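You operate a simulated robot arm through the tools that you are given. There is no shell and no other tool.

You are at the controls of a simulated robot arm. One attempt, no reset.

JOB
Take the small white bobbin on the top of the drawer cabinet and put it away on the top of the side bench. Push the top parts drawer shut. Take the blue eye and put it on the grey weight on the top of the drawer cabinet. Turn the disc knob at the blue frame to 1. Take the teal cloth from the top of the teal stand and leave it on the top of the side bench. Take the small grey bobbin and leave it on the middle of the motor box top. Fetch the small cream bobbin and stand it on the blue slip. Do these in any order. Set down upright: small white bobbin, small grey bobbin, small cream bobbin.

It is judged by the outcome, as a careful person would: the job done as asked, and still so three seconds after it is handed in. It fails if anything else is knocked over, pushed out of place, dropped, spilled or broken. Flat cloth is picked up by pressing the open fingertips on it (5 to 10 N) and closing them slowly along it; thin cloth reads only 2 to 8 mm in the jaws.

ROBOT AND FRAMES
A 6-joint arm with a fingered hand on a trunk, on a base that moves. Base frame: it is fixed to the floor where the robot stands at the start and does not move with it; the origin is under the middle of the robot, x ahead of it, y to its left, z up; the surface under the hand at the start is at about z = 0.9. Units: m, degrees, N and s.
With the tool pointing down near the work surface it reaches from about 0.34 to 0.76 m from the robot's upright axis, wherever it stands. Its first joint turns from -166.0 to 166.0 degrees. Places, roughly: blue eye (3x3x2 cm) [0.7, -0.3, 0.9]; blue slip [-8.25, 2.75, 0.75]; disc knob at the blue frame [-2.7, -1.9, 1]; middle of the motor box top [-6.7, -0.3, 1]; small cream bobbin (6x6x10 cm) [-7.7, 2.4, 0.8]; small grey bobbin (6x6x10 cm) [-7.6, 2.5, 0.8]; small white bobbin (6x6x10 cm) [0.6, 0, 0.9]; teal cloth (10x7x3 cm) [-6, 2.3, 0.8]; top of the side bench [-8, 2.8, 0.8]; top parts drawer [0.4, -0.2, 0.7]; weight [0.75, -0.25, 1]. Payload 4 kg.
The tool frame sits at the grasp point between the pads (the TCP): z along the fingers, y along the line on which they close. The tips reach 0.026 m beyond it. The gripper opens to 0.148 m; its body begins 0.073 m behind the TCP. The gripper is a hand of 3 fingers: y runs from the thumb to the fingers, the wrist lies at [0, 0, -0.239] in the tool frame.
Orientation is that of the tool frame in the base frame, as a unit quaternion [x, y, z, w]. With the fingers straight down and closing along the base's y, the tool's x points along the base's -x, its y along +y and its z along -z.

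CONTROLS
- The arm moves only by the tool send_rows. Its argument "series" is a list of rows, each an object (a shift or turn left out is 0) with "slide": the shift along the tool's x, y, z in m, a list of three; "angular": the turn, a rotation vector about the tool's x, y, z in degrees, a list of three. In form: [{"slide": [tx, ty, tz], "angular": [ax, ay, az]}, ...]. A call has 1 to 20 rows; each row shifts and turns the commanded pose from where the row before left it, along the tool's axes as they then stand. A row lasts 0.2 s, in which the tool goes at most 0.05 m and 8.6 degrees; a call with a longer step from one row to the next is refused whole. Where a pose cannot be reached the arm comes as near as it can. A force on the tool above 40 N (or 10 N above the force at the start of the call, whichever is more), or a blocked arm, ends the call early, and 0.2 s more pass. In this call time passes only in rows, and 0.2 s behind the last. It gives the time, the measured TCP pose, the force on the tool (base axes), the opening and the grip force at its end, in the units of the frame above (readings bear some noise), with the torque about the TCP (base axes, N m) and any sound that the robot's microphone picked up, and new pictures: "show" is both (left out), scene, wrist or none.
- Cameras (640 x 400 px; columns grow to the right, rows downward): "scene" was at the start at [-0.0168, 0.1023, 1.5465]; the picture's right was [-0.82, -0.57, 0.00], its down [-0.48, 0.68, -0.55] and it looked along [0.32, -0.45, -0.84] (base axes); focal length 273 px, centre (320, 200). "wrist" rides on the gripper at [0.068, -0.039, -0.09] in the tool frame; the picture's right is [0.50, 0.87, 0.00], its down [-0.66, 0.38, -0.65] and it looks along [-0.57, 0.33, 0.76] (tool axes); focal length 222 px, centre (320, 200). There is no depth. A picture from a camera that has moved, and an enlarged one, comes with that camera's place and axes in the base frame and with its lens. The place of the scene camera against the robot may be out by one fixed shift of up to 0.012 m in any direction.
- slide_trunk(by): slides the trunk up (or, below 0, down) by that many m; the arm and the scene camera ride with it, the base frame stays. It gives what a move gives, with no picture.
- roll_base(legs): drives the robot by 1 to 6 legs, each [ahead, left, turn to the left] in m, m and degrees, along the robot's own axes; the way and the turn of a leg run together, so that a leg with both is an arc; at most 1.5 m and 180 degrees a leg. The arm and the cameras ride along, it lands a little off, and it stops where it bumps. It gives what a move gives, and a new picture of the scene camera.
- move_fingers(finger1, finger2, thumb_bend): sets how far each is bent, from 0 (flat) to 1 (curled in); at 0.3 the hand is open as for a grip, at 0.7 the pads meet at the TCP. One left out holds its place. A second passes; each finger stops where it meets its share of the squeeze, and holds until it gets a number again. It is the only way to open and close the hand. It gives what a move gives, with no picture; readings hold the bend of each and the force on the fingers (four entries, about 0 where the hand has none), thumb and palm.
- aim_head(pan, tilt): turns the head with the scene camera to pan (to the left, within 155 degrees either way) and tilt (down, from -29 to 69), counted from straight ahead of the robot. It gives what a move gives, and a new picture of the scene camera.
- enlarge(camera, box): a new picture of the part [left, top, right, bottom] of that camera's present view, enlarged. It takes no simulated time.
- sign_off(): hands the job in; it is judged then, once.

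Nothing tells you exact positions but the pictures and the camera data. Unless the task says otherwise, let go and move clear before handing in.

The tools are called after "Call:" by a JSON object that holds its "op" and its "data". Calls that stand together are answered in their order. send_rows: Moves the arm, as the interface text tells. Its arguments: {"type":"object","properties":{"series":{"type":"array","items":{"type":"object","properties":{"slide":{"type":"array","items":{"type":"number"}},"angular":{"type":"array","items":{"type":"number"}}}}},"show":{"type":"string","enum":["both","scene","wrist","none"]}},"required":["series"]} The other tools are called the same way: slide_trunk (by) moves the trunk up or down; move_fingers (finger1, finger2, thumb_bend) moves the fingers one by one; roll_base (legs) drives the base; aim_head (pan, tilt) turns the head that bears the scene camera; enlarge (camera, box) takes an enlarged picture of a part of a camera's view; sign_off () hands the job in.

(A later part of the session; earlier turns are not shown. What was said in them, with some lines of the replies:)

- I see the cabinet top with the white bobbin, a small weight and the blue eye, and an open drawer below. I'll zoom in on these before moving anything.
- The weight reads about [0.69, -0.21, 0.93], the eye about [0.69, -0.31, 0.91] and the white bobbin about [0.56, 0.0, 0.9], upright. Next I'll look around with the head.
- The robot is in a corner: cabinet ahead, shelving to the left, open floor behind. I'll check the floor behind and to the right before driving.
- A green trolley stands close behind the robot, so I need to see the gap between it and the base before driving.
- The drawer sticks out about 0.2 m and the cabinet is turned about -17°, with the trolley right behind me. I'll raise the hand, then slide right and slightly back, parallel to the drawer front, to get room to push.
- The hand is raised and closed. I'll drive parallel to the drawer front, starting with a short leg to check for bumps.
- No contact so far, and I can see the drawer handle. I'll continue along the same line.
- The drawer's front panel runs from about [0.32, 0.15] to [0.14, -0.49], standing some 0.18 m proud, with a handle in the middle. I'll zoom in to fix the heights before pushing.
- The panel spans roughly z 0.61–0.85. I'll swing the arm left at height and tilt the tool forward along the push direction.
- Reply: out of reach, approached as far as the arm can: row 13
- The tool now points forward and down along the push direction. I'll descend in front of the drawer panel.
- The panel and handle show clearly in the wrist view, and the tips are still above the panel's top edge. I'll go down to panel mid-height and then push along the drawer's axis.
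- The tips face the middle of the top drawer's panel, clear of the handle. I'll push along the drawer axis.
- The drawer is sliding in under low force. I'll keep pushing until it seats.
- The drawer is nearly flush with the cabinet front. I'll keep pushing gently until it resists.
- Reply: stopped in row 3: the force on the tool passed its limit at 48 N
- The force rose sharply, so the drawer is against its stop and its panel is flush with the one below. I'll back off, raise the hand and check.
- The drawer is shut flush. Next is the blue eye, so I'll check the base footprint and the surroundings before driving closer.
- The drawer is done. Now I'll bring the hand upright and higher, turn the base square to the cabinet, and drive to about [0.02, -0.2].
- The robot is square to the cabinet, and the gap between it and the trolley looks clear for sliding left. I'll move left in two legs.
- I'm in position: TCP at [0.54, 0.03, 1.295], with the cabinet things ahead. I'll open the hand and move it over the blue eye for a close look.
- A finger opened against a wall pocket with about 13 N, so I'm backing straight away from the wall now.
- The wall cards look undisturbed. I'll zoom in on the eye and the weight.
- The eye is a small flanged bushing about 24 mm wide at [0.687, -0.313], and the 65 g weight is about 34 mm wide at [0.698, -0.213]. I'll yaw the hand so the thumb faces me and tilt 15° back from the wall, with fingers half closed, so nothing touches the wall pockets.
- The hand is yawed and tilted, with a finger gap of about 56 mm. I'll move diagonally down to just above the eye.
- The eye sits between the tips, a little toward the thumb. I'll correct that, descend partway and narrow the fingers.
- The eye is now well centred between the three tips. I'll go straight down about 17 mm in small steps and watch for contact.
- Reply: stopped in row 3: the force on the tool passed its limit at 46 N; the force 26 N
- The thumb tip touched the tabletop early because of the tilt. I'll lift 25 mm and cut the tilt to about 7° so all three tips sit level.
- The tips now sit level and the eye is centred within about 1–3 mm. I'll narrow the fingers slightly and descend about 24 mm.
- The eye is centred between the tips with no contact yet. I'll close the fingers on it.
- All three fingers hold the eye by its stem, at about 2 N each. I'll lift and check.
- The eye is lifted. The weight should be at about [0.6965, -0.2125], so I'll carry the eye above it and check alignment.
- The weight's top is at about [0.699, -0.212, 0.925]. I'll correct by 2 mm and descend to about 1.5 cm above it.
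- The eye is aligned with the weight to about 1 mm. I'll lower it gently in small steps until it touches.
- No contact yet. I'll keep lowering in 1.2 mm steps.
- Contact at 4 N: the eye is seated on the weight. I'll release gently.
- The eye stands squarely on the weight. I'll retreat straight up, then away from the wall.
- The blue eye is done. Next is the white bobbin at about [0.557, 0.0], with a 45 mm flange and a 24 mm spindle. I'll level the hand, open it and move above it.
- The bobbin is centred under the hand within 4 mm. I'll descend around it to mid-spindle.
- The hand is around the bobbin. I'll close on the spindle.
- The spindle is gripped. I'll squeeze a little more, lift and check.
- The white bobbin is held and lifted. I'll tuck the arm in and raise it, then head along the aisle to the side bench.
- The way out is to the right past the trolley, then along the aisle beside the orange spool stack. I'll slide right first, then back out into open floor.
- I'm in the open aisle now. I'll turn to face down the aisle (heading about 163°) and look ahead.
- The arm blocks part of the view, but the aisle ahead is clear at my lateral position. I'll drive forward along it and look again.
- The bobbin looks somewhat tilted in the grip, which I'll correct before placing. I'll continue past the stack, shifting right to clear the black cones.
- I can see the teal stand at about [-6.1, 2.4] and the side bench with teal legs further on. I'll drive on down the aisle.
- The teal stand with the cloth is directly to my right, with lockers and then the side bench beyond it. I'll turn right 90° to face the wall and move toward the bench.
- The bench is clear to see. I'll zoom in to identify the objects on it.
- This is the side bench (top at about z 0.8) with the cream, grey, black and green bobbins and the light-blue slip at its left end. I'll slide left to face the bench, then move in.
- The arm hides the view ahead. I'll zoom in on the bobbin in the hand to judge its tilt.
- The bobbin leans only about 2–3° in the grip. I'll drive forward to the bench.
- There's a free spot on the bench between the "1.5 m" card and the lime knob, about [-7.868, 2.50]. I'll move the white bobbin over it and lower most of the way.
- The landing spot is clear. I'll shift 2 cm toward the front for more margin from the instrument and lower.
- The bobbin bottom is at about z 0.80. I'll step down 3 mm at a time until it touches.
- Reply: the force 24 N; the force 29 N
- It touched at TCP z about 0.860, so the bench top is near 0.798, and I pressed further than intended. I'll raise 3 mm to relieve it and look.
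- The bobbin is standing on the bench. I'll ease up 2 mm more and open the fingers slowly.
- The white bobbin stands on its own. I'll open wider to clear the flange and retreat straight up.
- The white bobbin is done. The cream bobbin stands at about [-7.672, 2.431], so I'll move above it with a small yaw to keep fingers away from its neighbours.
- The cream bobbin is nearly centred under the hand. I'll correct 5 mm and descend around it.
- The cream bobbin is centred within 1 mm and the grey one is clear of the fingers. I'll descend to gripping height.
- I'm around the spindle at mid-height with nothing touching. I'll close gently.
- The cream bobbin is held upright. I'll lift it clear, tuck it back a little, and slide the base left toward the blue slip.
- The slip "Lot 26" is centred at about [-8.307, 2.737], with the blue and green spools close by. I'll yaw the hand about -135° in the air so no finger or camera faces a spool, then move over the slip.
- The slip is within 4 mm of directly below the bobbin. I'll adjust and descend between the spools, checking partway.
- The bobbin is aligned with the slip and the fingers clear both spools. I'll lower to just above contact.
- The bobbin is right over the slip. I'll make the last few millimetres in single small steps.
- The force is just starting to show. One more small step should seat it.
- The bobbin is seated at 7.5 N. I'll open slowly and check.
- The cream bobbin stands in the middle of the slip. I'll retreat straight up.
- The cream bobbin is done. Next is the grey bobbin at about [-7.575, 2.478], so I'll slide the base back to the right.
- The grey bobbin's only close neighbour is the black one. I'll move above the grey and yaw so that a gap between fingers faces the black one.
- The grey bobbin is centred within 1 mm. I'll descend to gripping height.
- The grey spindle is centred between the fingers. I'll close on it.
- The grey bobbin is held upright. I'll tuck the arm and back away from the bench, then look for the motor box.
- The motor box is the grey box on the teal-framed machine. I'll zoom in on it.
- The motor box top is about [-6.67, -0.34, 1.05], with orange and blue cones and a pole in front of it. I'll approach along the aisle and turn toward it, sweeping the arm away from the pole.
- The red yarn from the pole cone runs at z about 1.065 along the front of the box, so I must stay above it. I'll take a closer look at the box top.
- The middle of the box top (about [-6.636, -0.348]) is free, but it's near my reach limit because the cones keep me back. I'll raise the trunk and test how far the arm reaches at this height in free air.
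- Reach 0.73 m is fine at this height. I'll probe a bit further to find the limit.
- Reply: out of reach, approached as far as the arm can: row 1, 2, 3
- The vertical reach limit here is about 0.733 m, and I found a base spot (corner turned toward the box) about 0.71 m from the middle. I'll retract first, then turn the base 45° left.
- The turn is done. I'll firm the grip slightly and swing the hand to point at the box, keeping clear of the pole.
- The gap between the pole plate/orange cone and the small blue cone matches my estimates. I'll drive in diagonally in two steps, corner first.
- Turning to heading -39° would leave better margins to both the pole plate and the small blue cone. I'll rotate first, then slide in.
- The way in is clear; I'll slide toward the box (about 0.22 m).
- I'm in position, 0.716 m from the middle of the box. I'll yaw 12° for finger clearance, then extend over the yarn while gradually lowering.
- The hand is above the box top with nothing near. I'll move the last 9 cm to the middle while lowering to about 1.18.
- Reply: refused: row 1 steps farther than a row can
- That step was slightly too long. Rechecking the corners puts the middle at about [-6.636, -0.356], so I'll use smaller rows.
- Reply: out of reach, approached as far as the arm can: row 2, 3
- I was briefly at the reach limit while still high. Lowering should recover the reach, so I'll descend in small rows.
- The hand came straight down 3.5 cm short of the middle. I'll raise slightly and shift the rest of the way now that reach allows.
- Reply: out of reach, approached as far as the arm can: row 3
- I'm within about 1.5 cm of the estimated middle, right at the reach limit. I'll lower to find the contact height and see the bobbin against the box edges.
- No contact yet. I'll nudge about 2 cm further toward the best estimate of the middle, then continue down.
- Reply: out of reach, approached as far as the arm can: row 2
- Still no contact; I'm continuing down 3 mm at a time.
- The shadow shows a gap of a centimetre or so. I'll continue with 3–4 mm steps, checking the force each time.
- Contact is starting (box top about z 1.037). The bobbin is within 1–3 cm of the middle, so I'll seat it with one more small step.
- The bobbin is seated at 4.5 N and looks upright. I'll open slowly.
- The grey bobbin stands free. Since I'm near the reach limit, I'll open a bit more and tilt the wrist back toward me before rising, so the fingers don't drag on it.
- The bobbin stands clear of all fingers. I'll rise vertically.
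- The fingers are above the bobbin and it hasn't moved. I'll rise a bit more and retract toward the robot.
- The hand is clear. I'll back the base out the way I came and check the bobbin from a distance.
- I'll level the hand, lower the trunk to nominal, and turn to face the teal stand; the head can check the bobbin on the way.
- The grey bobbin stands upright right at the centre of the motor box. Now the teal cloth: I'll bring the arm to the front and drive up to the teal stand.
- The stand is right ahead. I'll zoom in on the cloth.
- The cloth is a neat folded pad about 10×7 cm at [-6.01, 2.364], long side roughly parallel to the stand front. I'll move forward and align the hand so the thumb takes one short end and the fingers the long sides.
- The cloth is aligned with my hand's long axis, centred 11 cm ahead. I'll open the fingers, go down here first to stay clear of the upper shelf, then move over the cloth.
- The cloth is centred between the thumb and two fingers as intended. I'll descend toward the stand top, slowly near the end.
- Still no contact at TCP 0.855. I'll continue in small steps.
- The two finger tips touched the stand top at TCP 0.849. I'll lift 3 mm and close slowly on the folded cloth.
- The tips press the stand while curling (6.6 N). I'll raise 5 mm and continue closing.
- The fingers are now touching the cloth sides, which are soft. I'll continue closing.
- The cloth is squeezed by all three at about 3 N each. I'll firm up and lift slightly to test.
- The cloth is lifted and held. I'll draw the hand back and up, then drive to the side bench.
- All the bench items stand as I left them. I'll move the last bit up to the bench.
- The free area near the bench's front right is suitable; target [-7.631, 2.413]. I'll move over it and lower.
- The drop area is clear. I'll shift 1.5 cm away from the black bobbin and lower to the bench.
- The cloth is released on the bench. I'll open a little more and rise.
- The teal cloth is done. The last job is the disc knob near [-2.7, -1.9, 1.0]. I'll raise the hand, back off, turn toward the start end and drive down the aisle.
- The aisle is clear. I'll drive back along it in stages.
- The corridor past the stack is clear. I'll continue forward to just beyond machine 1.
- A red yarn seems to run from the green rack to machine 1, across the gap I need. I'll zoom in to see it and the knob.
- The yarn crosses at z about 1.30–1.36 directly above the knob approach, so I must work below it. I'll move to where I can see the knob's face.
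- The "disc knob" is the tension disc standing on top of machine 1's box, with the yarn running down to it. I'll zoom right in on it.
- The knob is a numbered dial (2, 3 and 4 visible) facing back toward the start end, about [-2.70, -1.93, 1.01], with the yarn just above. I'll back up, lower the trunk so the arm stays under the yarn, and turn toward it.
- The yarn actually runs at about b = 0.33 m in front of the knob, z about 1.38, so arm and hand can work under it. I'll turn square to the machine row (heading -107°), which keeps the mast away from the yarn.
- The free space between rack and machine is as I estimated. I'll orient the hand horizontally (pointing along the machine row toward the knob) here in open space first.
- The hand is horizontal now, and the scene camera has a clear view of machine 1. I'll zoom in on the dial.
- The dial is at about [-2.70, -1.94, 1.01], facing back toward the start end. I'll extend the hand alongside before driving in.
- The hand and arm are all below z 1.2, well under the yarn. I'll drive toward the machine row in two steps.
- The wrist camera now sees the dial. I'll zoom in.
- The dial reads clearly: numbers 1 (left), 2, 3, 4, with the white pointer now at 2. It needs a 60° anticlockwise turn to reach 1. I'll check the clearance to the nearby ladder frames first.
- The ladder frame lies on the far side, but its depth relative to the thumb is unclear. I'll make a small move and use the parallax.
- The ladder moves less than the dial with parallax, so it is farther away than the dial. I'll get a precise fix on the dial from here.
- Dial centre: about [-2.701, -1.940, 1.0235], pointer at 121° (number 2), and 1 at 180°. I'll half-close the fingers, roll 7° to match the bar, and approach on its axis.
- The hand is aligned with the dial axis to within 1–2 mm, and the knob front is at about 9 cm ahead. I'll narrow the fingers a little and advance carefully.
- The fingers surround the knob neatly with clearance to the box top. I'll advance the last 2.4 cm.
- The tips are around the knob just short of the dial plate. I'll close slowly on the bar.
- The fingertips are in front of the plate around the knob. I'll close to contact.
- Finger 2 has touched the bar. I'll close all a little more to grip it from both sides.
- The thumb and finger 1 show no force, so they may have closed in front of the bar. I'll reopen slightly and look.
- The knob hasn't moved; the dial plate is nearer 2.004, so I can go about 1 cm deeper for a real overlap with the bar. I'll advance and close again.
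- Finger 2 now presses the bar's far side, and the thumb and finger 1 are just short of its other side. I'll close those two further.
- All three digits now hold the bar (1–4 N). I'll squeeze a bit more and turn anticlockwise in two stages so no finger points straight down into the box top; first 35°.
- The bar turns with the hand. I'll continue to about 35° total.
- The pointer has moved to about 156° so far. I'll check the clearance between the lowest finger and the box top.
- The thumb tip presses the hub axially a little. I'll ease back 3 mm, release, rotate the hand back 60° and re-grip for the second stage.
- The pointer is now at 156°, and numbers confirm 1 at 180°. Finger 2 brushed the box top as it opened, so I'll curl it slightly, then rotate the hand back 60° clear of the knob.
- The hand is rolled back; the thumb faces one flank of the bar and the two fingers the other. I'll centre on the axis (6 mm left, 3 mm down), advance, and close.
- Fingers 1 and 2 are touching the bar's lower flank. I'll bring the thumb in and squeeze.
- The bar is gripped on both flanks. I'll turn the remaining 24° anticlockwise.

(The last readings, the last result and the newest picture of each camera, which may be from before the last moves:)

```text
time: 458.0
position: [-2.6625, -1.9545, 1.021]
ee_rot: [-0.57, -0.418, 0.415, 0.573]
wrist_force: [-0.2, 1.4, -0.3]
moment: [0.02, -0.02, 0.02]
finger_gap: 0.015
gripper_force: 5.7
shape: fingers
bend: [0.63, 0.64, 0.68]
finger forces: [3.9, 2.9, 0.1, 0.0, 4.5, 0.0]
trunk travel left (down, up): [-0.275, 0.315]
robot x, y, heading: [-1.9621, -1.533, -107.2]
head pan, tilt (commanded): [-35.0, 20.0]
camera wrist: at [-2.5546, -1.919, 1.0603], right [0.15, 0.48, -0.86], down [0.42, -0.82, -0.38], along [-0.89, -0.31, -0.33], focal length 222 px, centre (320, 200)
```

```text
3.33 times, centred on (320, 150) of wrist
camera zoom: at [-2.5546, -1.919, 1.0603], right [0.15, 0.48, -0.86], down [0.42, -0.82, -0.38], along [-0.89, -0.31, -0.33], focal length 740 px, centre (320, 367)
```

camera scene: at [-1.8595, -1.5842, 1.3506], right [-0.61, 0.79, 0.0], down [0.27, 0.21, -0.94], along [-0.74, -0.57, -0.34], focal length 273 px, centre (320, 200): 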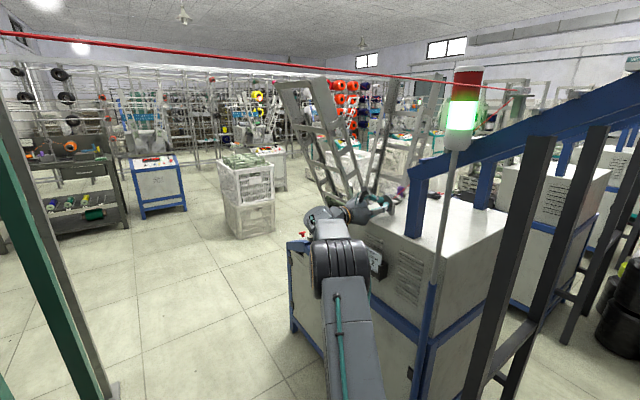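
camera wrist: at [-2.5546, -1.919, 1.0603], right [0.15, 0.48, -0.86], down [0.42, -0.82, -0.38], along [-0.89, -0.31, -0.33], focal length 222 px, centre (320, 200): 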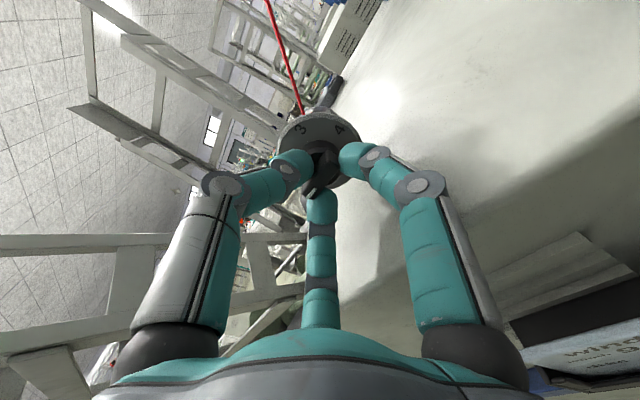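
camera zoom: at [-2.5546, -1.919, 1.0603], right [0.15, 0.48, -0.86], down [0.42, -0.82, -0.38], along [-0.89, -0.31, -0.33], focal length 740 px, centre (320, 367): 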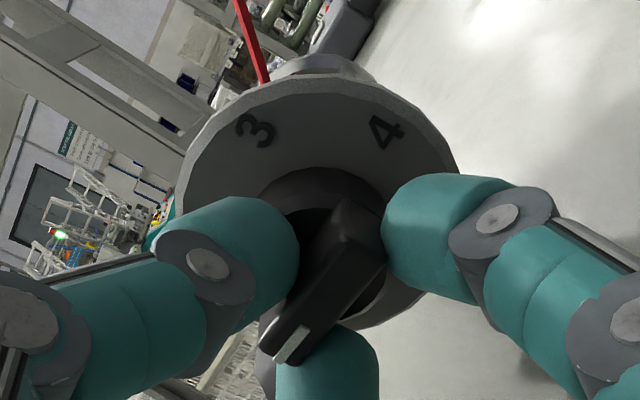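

The pointer now measures about 180°, right at 1. I'll release and check.

Call:
{"op": "move_fingers", "data": {"finger1": 0.58, "finger2": 0.58, "thumb_bend": 0.58}}

Call:
{"op": "send_rows", "data": {"series": [{"slide": [0, 0, -0.02]}, {"slide": [0, 0, -0.03]}, {"slide": [0, 0, -0.04]}], "show": "wrist"}}

Call:
{"op": "enlarge", "data": {"camera": "wrist", "box": [280, 80, 360, 140]}}

```text
time: 459.0
position: [-2.6618, -1.9542, 1.0205]
ee_rot: [-0.571, -0.418, 0.414, 0.572]
wrist_force: [-0.7, 0.2, -0.2]
moment: [-0.01, -0.01, 0.03]
finger_gap: 0.0388
gripper_force: 0.0
shape: fingers
bend: [0.57, 0.57, 0.57]
finger forces: [0.0, 0.1, 0.0, 0.1, 0.1, 0.0]
trunk travel left (down, up): [-0.275, 0.315]
robot x, y, heading: [-1.9588, -1.5355, -107.5]
head pan, tilt (commanded): [-35.0, 20.0]
```

```text
time: 459.8
position: [-2.5766, -1.9807, 1.0197]
ee_rot: [-0.57, -0.418, 0.415, 0.573]
wrist_force: [0.4, 0.3, -0.1]
moment: [0.03, 0.0, 0.02]
finger_gap: 0.0386
gripper_force: 0.1
shape: fingers
bend: [0.57, 0.57, 0.57]
finger forces: [0.1, 0.0, 0.1, 0.0, 0.0, 0.0]
trunk travel left (down, up): [-0.275, 0.315]
robot x, y, heading: [-1.9586, -1.535, -107.5]
head pan, tilt (commanded): [-35.0, 20.0]
camera wrist: at [-2.4691, -1.9452, 1.0592], right [0.15, 0.48, -0.86], down [0.42, -0.82, -0.38], along [-0.89, -0.31, -0.33], focal length 222 px, centre (320, 200)
```

wrist: 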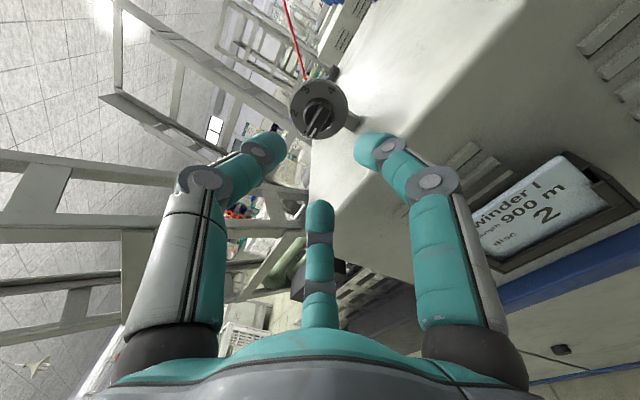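

```text
6.67 times, centred on (320, 110) of wrist
camera zoom: at [-2.4691, -1.9452, 1.0592], right [0.15, 0.48, -0.86], down [0.42, -0.82, -0.38], along [-0.89, -0.31, -0.33], focal length 1481 px, centre (320, 800)
```

zoom: 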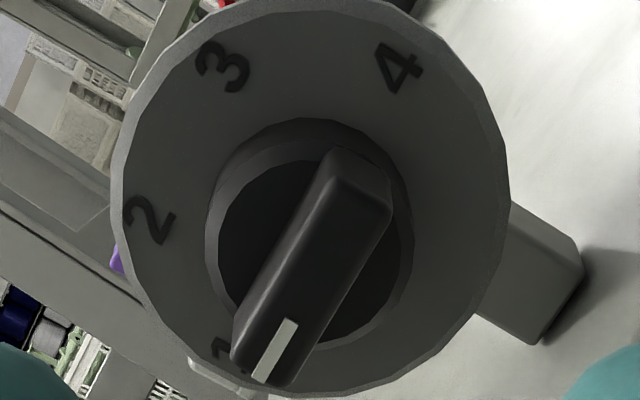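

Call:
{"op": "enlarge", "data": {"camera": "wrist", "box": [300, 92, 340, 142]}}

Call:
{"op": "enlarge", "data": {"camera": "scene", "box": [360, 190, 410, 225]}}

```text
8.00 times, centred on (320, 117) of wrist
camera zoom: at [-2.4691, -1.9452, 1.0592], right [0.15, 0.48, -0.86], down [0.42, -0.82, -0.38], along [-0.89, -0.31, -0.33], focal length 1777 px, centre (320, 864)
```

zoom: 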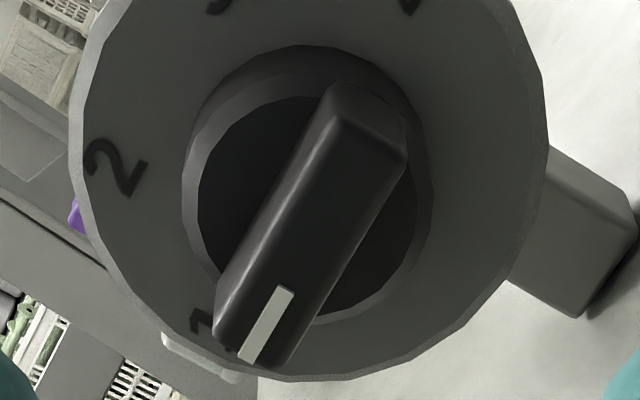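

```text
11.43 times, centred on (385, 208) of scene
camera zoom: at [-1.8609, -1.5834, 1.3508], right [-0.61, 0.79, 0.0], down [0.27, 0.21, -0.94], along [-0.74, -0.57, -0.34], focal length 3120 px, centre (-423, 114)
```

zoom: 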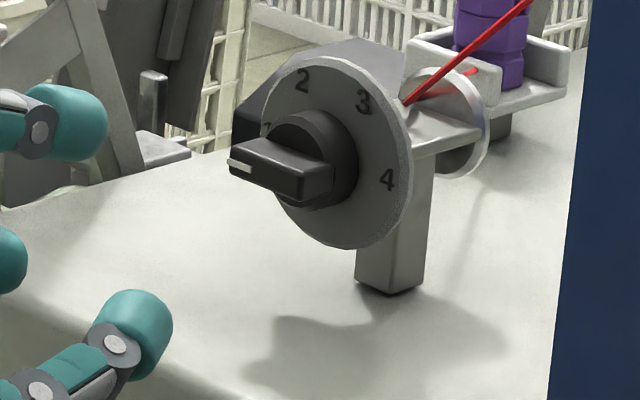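

The pointer sits at 1 (within about 2°) after release. I'll withdraw the hand and back the base out from under the yarn.

Call:
{"op": "send_rows", "data": {"series": [{"slide": [0, 0, -0.04]}, {"slide": [0, 0, -0.04]}, {"slide": [0, 0, -0.04]}, {"slide": [0, 0, -0.04]}], "show": "none"}}

Call:
{"op": "roll_base", "data": {"legs": [[-0.3, 0.03, 0], [-0.35, 0, 0]]}}

Call:
{"op": "enlarge", "data": {"camera": "scene", "box": [300, 130, 400, 200]}}

```text
time: 460.8
position: [-2.4252, -2.03, 1.0204]
ee_rot: [-0.571, -0.418, 0.415, 0.573]
wrist_force: [-0.3, 0.6, 0.8]
moment: [-0.02, -0.03, -0.03]
finger_gap: 0.0387
gripper_force: 0.1
shape: fingers
bend: [0.57, 0.57, 0.57]
finger forces: [0.1, 0.0, 0.0, 0.0, 0.1, 0.0]
trunk travel left (down, up): [-0.275, 0.315]
robot x, y, heading: [-1.9637, -1.531, -107.5]
head pan, tilt (commanded): [-35.0, 20.0]
```

```text
time: 464.7
position: [-2.2039, -1.424, 1.0205]
ee_rot: [-0.57, -0.418, 0.415, 0.573]
wrist_force: [-0.6, 0.4, 0.4]
moment: [-0.04, 0.0, 0.0]
finger_gap: 0.0391
gripper_force: 0.0
shape: fingers
bend: [0.57, 0.57, 0.57]
finger forces: [0.1, 0.0, 0.0, 0.0, 0.0, 0.0]
trunk travel left (down, up): [-0.275, 0.315]
robot x, y, heading: [-1.7415, -0.9256, -107.0]
head pan, tilt (commanded): [-35.0, 20.0]
camera scene: at [-1.6393, -0.9759, 1.3507], right [-0.61, 0.79, 0.0], down [0.27, 0.21, -0.94], along [-0.74, -0.57, -0.34], focal length 273 px, centre (320, 200)
```

scene: 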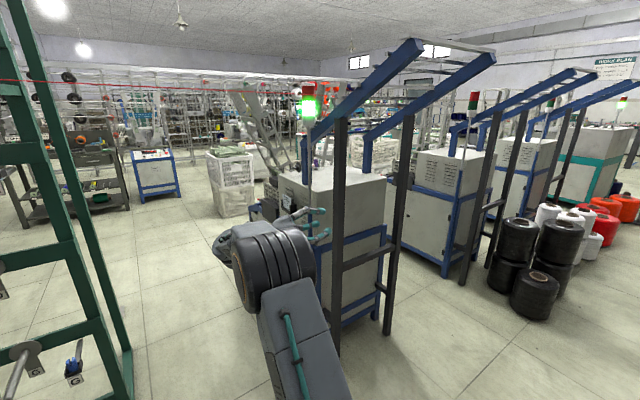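

```text
5.71 times, centred on (350, 165) of scene
camera zoom: at [-1.6393, -0.9759, 1.3507], right [-0.61, 0.79, 0.0], down [0.27, 0.21, -0.94], along [-0.74, -0.57, -0.34], focal length 1560 px, centre (149, 400)
```

zoom: 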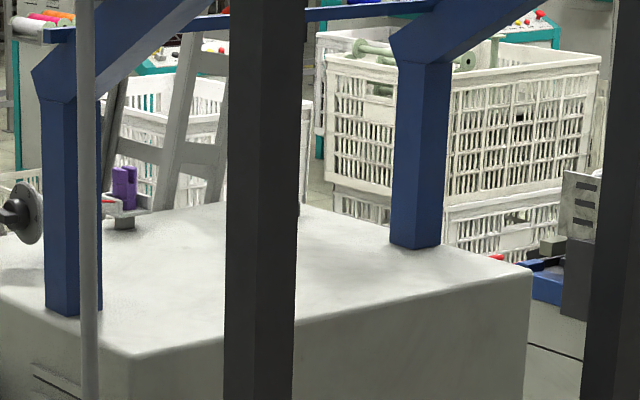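

The hand is clear of everything. As a final check I'll look back at the cabinet (drawer and eye on weight) and the knob.

Call:
{"op": "aim_head", "data": {"pan": 125, "tilt": 10}}

Call:
{"op": "enlarge", "data": {"camera": "scene", "box": [260, 160, 400, 270]}}

Call:
{"op": "aim_head", "data": {"pan": -36, "tilt": 15}}

Call:
{"op": "enlarge", "data": {"camera": "scene", "box": [270, 150, 340, 200]}}

```text
time: 467.2
position: [-2.2033, -1.4242, 1.0208]
ee_rot: [-0.57, -0.417, 0.415, 0.573]
wrist_force: [0.2, -0.1, -0.4]
moment: [0.01, -0.01, 0.01]
finger_gap: 0.0386
gripper_force: 0.1
shape: fingers
bend: [0.57, 0.57, 0.57]
finger forces: [0.0, 0.1, 0.0, 0.0, 0.0, 0.1]
trunk travel left (down, up): [-0.275, 0.315]
robot x, y, heading: [-1.7374, -0.9285, -107.6]
head pan, tilt (commanded): [125.0, 10.0]
camera scene: at [-1.4769, -0.8908, 1.367], right [0.3, -0.95, 0.0], down [-0.17, -0.05, -0.98], along [0.94, 0.3, -0.17], focal length 273 px, centre (320, 200)
```

scene: 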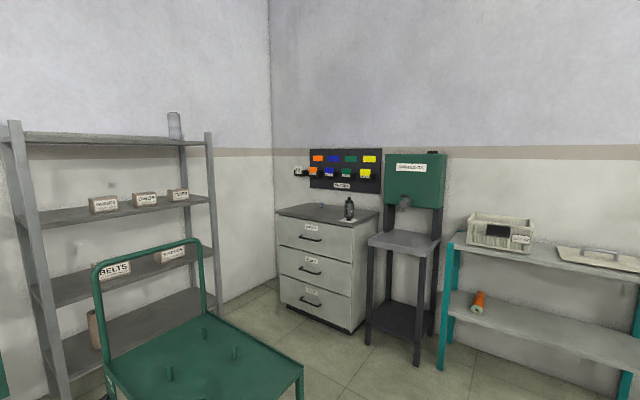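

```text
3.64 times, centred on (330, 215) of scene
camera zoom: at [-1.4769, -0.8908, 1.367], right [0.3, -0.95, 0.0], down [-0.17, -0.05, -0.98], along [0.94, 0.3, -0.17], focal length 993 px, centre (284, 146)
```

zoom: 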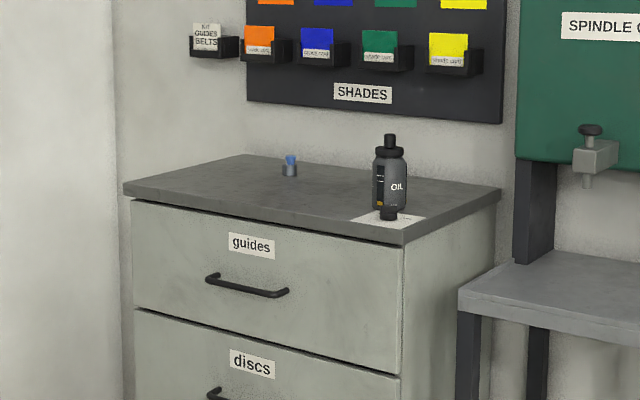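

```text
time: 469.6
position: [-2.2037, -1.4242, 1.0207]
ee_rot: [-0.57, -0.418, 0.415, 0.573]
wrist_force: [-0.3, 0.0, 0.4]
moment: [0.01, -0.04, 0.04]
finger_gap: 0.0386
gripper_force: 0.0
shape: fingers
bend: [0.57, 0.57, 0.57]
finger forces: [0.0, 0.1, 0.0, 0.0, 0.0, 0.0]
trunk travel left (down, up): [-0.275, 0.315]
robot x, y, heading: [-1.7366, -0.9278, -107.5]
head pan, tilt (commanded): [-36.0, 15.0]
camera scene: at [-1.6404, -0.9747, 1.3589], right [-0.6, 0.8, 0.0], down [0.21, 0.15, -0.97], along [-0.77, -0.58, -0.26], focal length 273 px, centre (320, 200)
```

scene: 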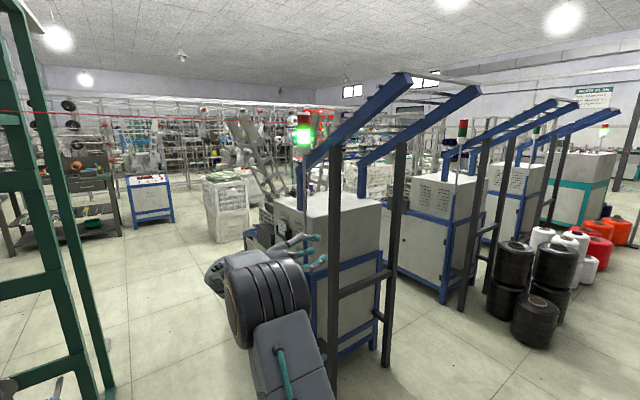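

```text
8.00 times, centred on (305, 175) of scene
camera zoom: at [-1.6404, -0.9747, 1.3589], right [-0.6, 0.8, 0.0], down [0.21, 0.15, -0.97], along [-0.77, -0.58, -0.26], focal length 2184 px, centre (440, 400)
```

zoom: 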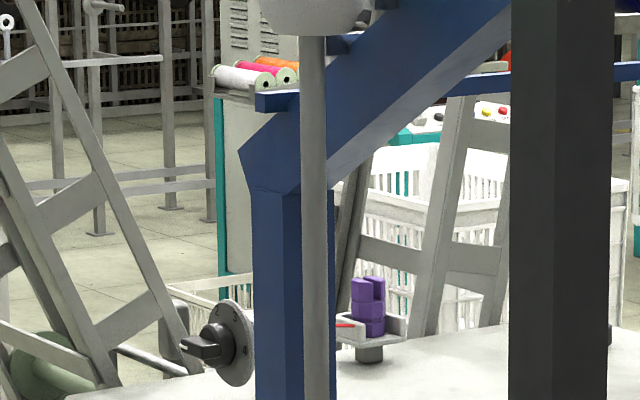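

Everything checks out from here:
- The drawer is shut and the blue eye sits on the weight.
- The knob's pointer is horizontal at 1.
- When I last saw them, the white bobbin, cream bobbin and cloth were in place on the side bench, and the grey bobbin stood on the motor box.

The hand is empty and clear, so I'm handing in.

Call:
{"op": "sign_off", "data": {}}

```text
The job is handed in.
```

I've handed the job in with all seven tasks done. I saw the drawer, eye and knob again just before handing in; I last saw the bobbins and cloth when I left each spot.

| Task | How it ended |
|---|---|
| Top parts drawer | Shut flush with the cabinet front |
| Blue eye | Standing on the 65 g weight |
| White bobbin | Upright on the side bench, near the front |
| Cream bobbin | Upright in the middle of the blue slip |
| Grey bobbin | Upright on the motor box, about 1 to 3 cm from the exact middle |
| Teal cloth | Still folded, on the front right of the side bench |
| Disc knob | Pointer at 1, within about 2 degrees |

- **Contacts along the way:** One finger opened against a wall pocket above the cabinet with about 13 N. Another lightly touched the winder's box top while I turned the knob. Neither seemed to move or damage anything.
- **White bobbin:** I pressed it down harder than I meant to, about 29 N, and it shifted slightly in the fingers. It stood upright once released.
- **Winder card:** The card on the winder says disc 2. I set the knob to 1 as you asked.
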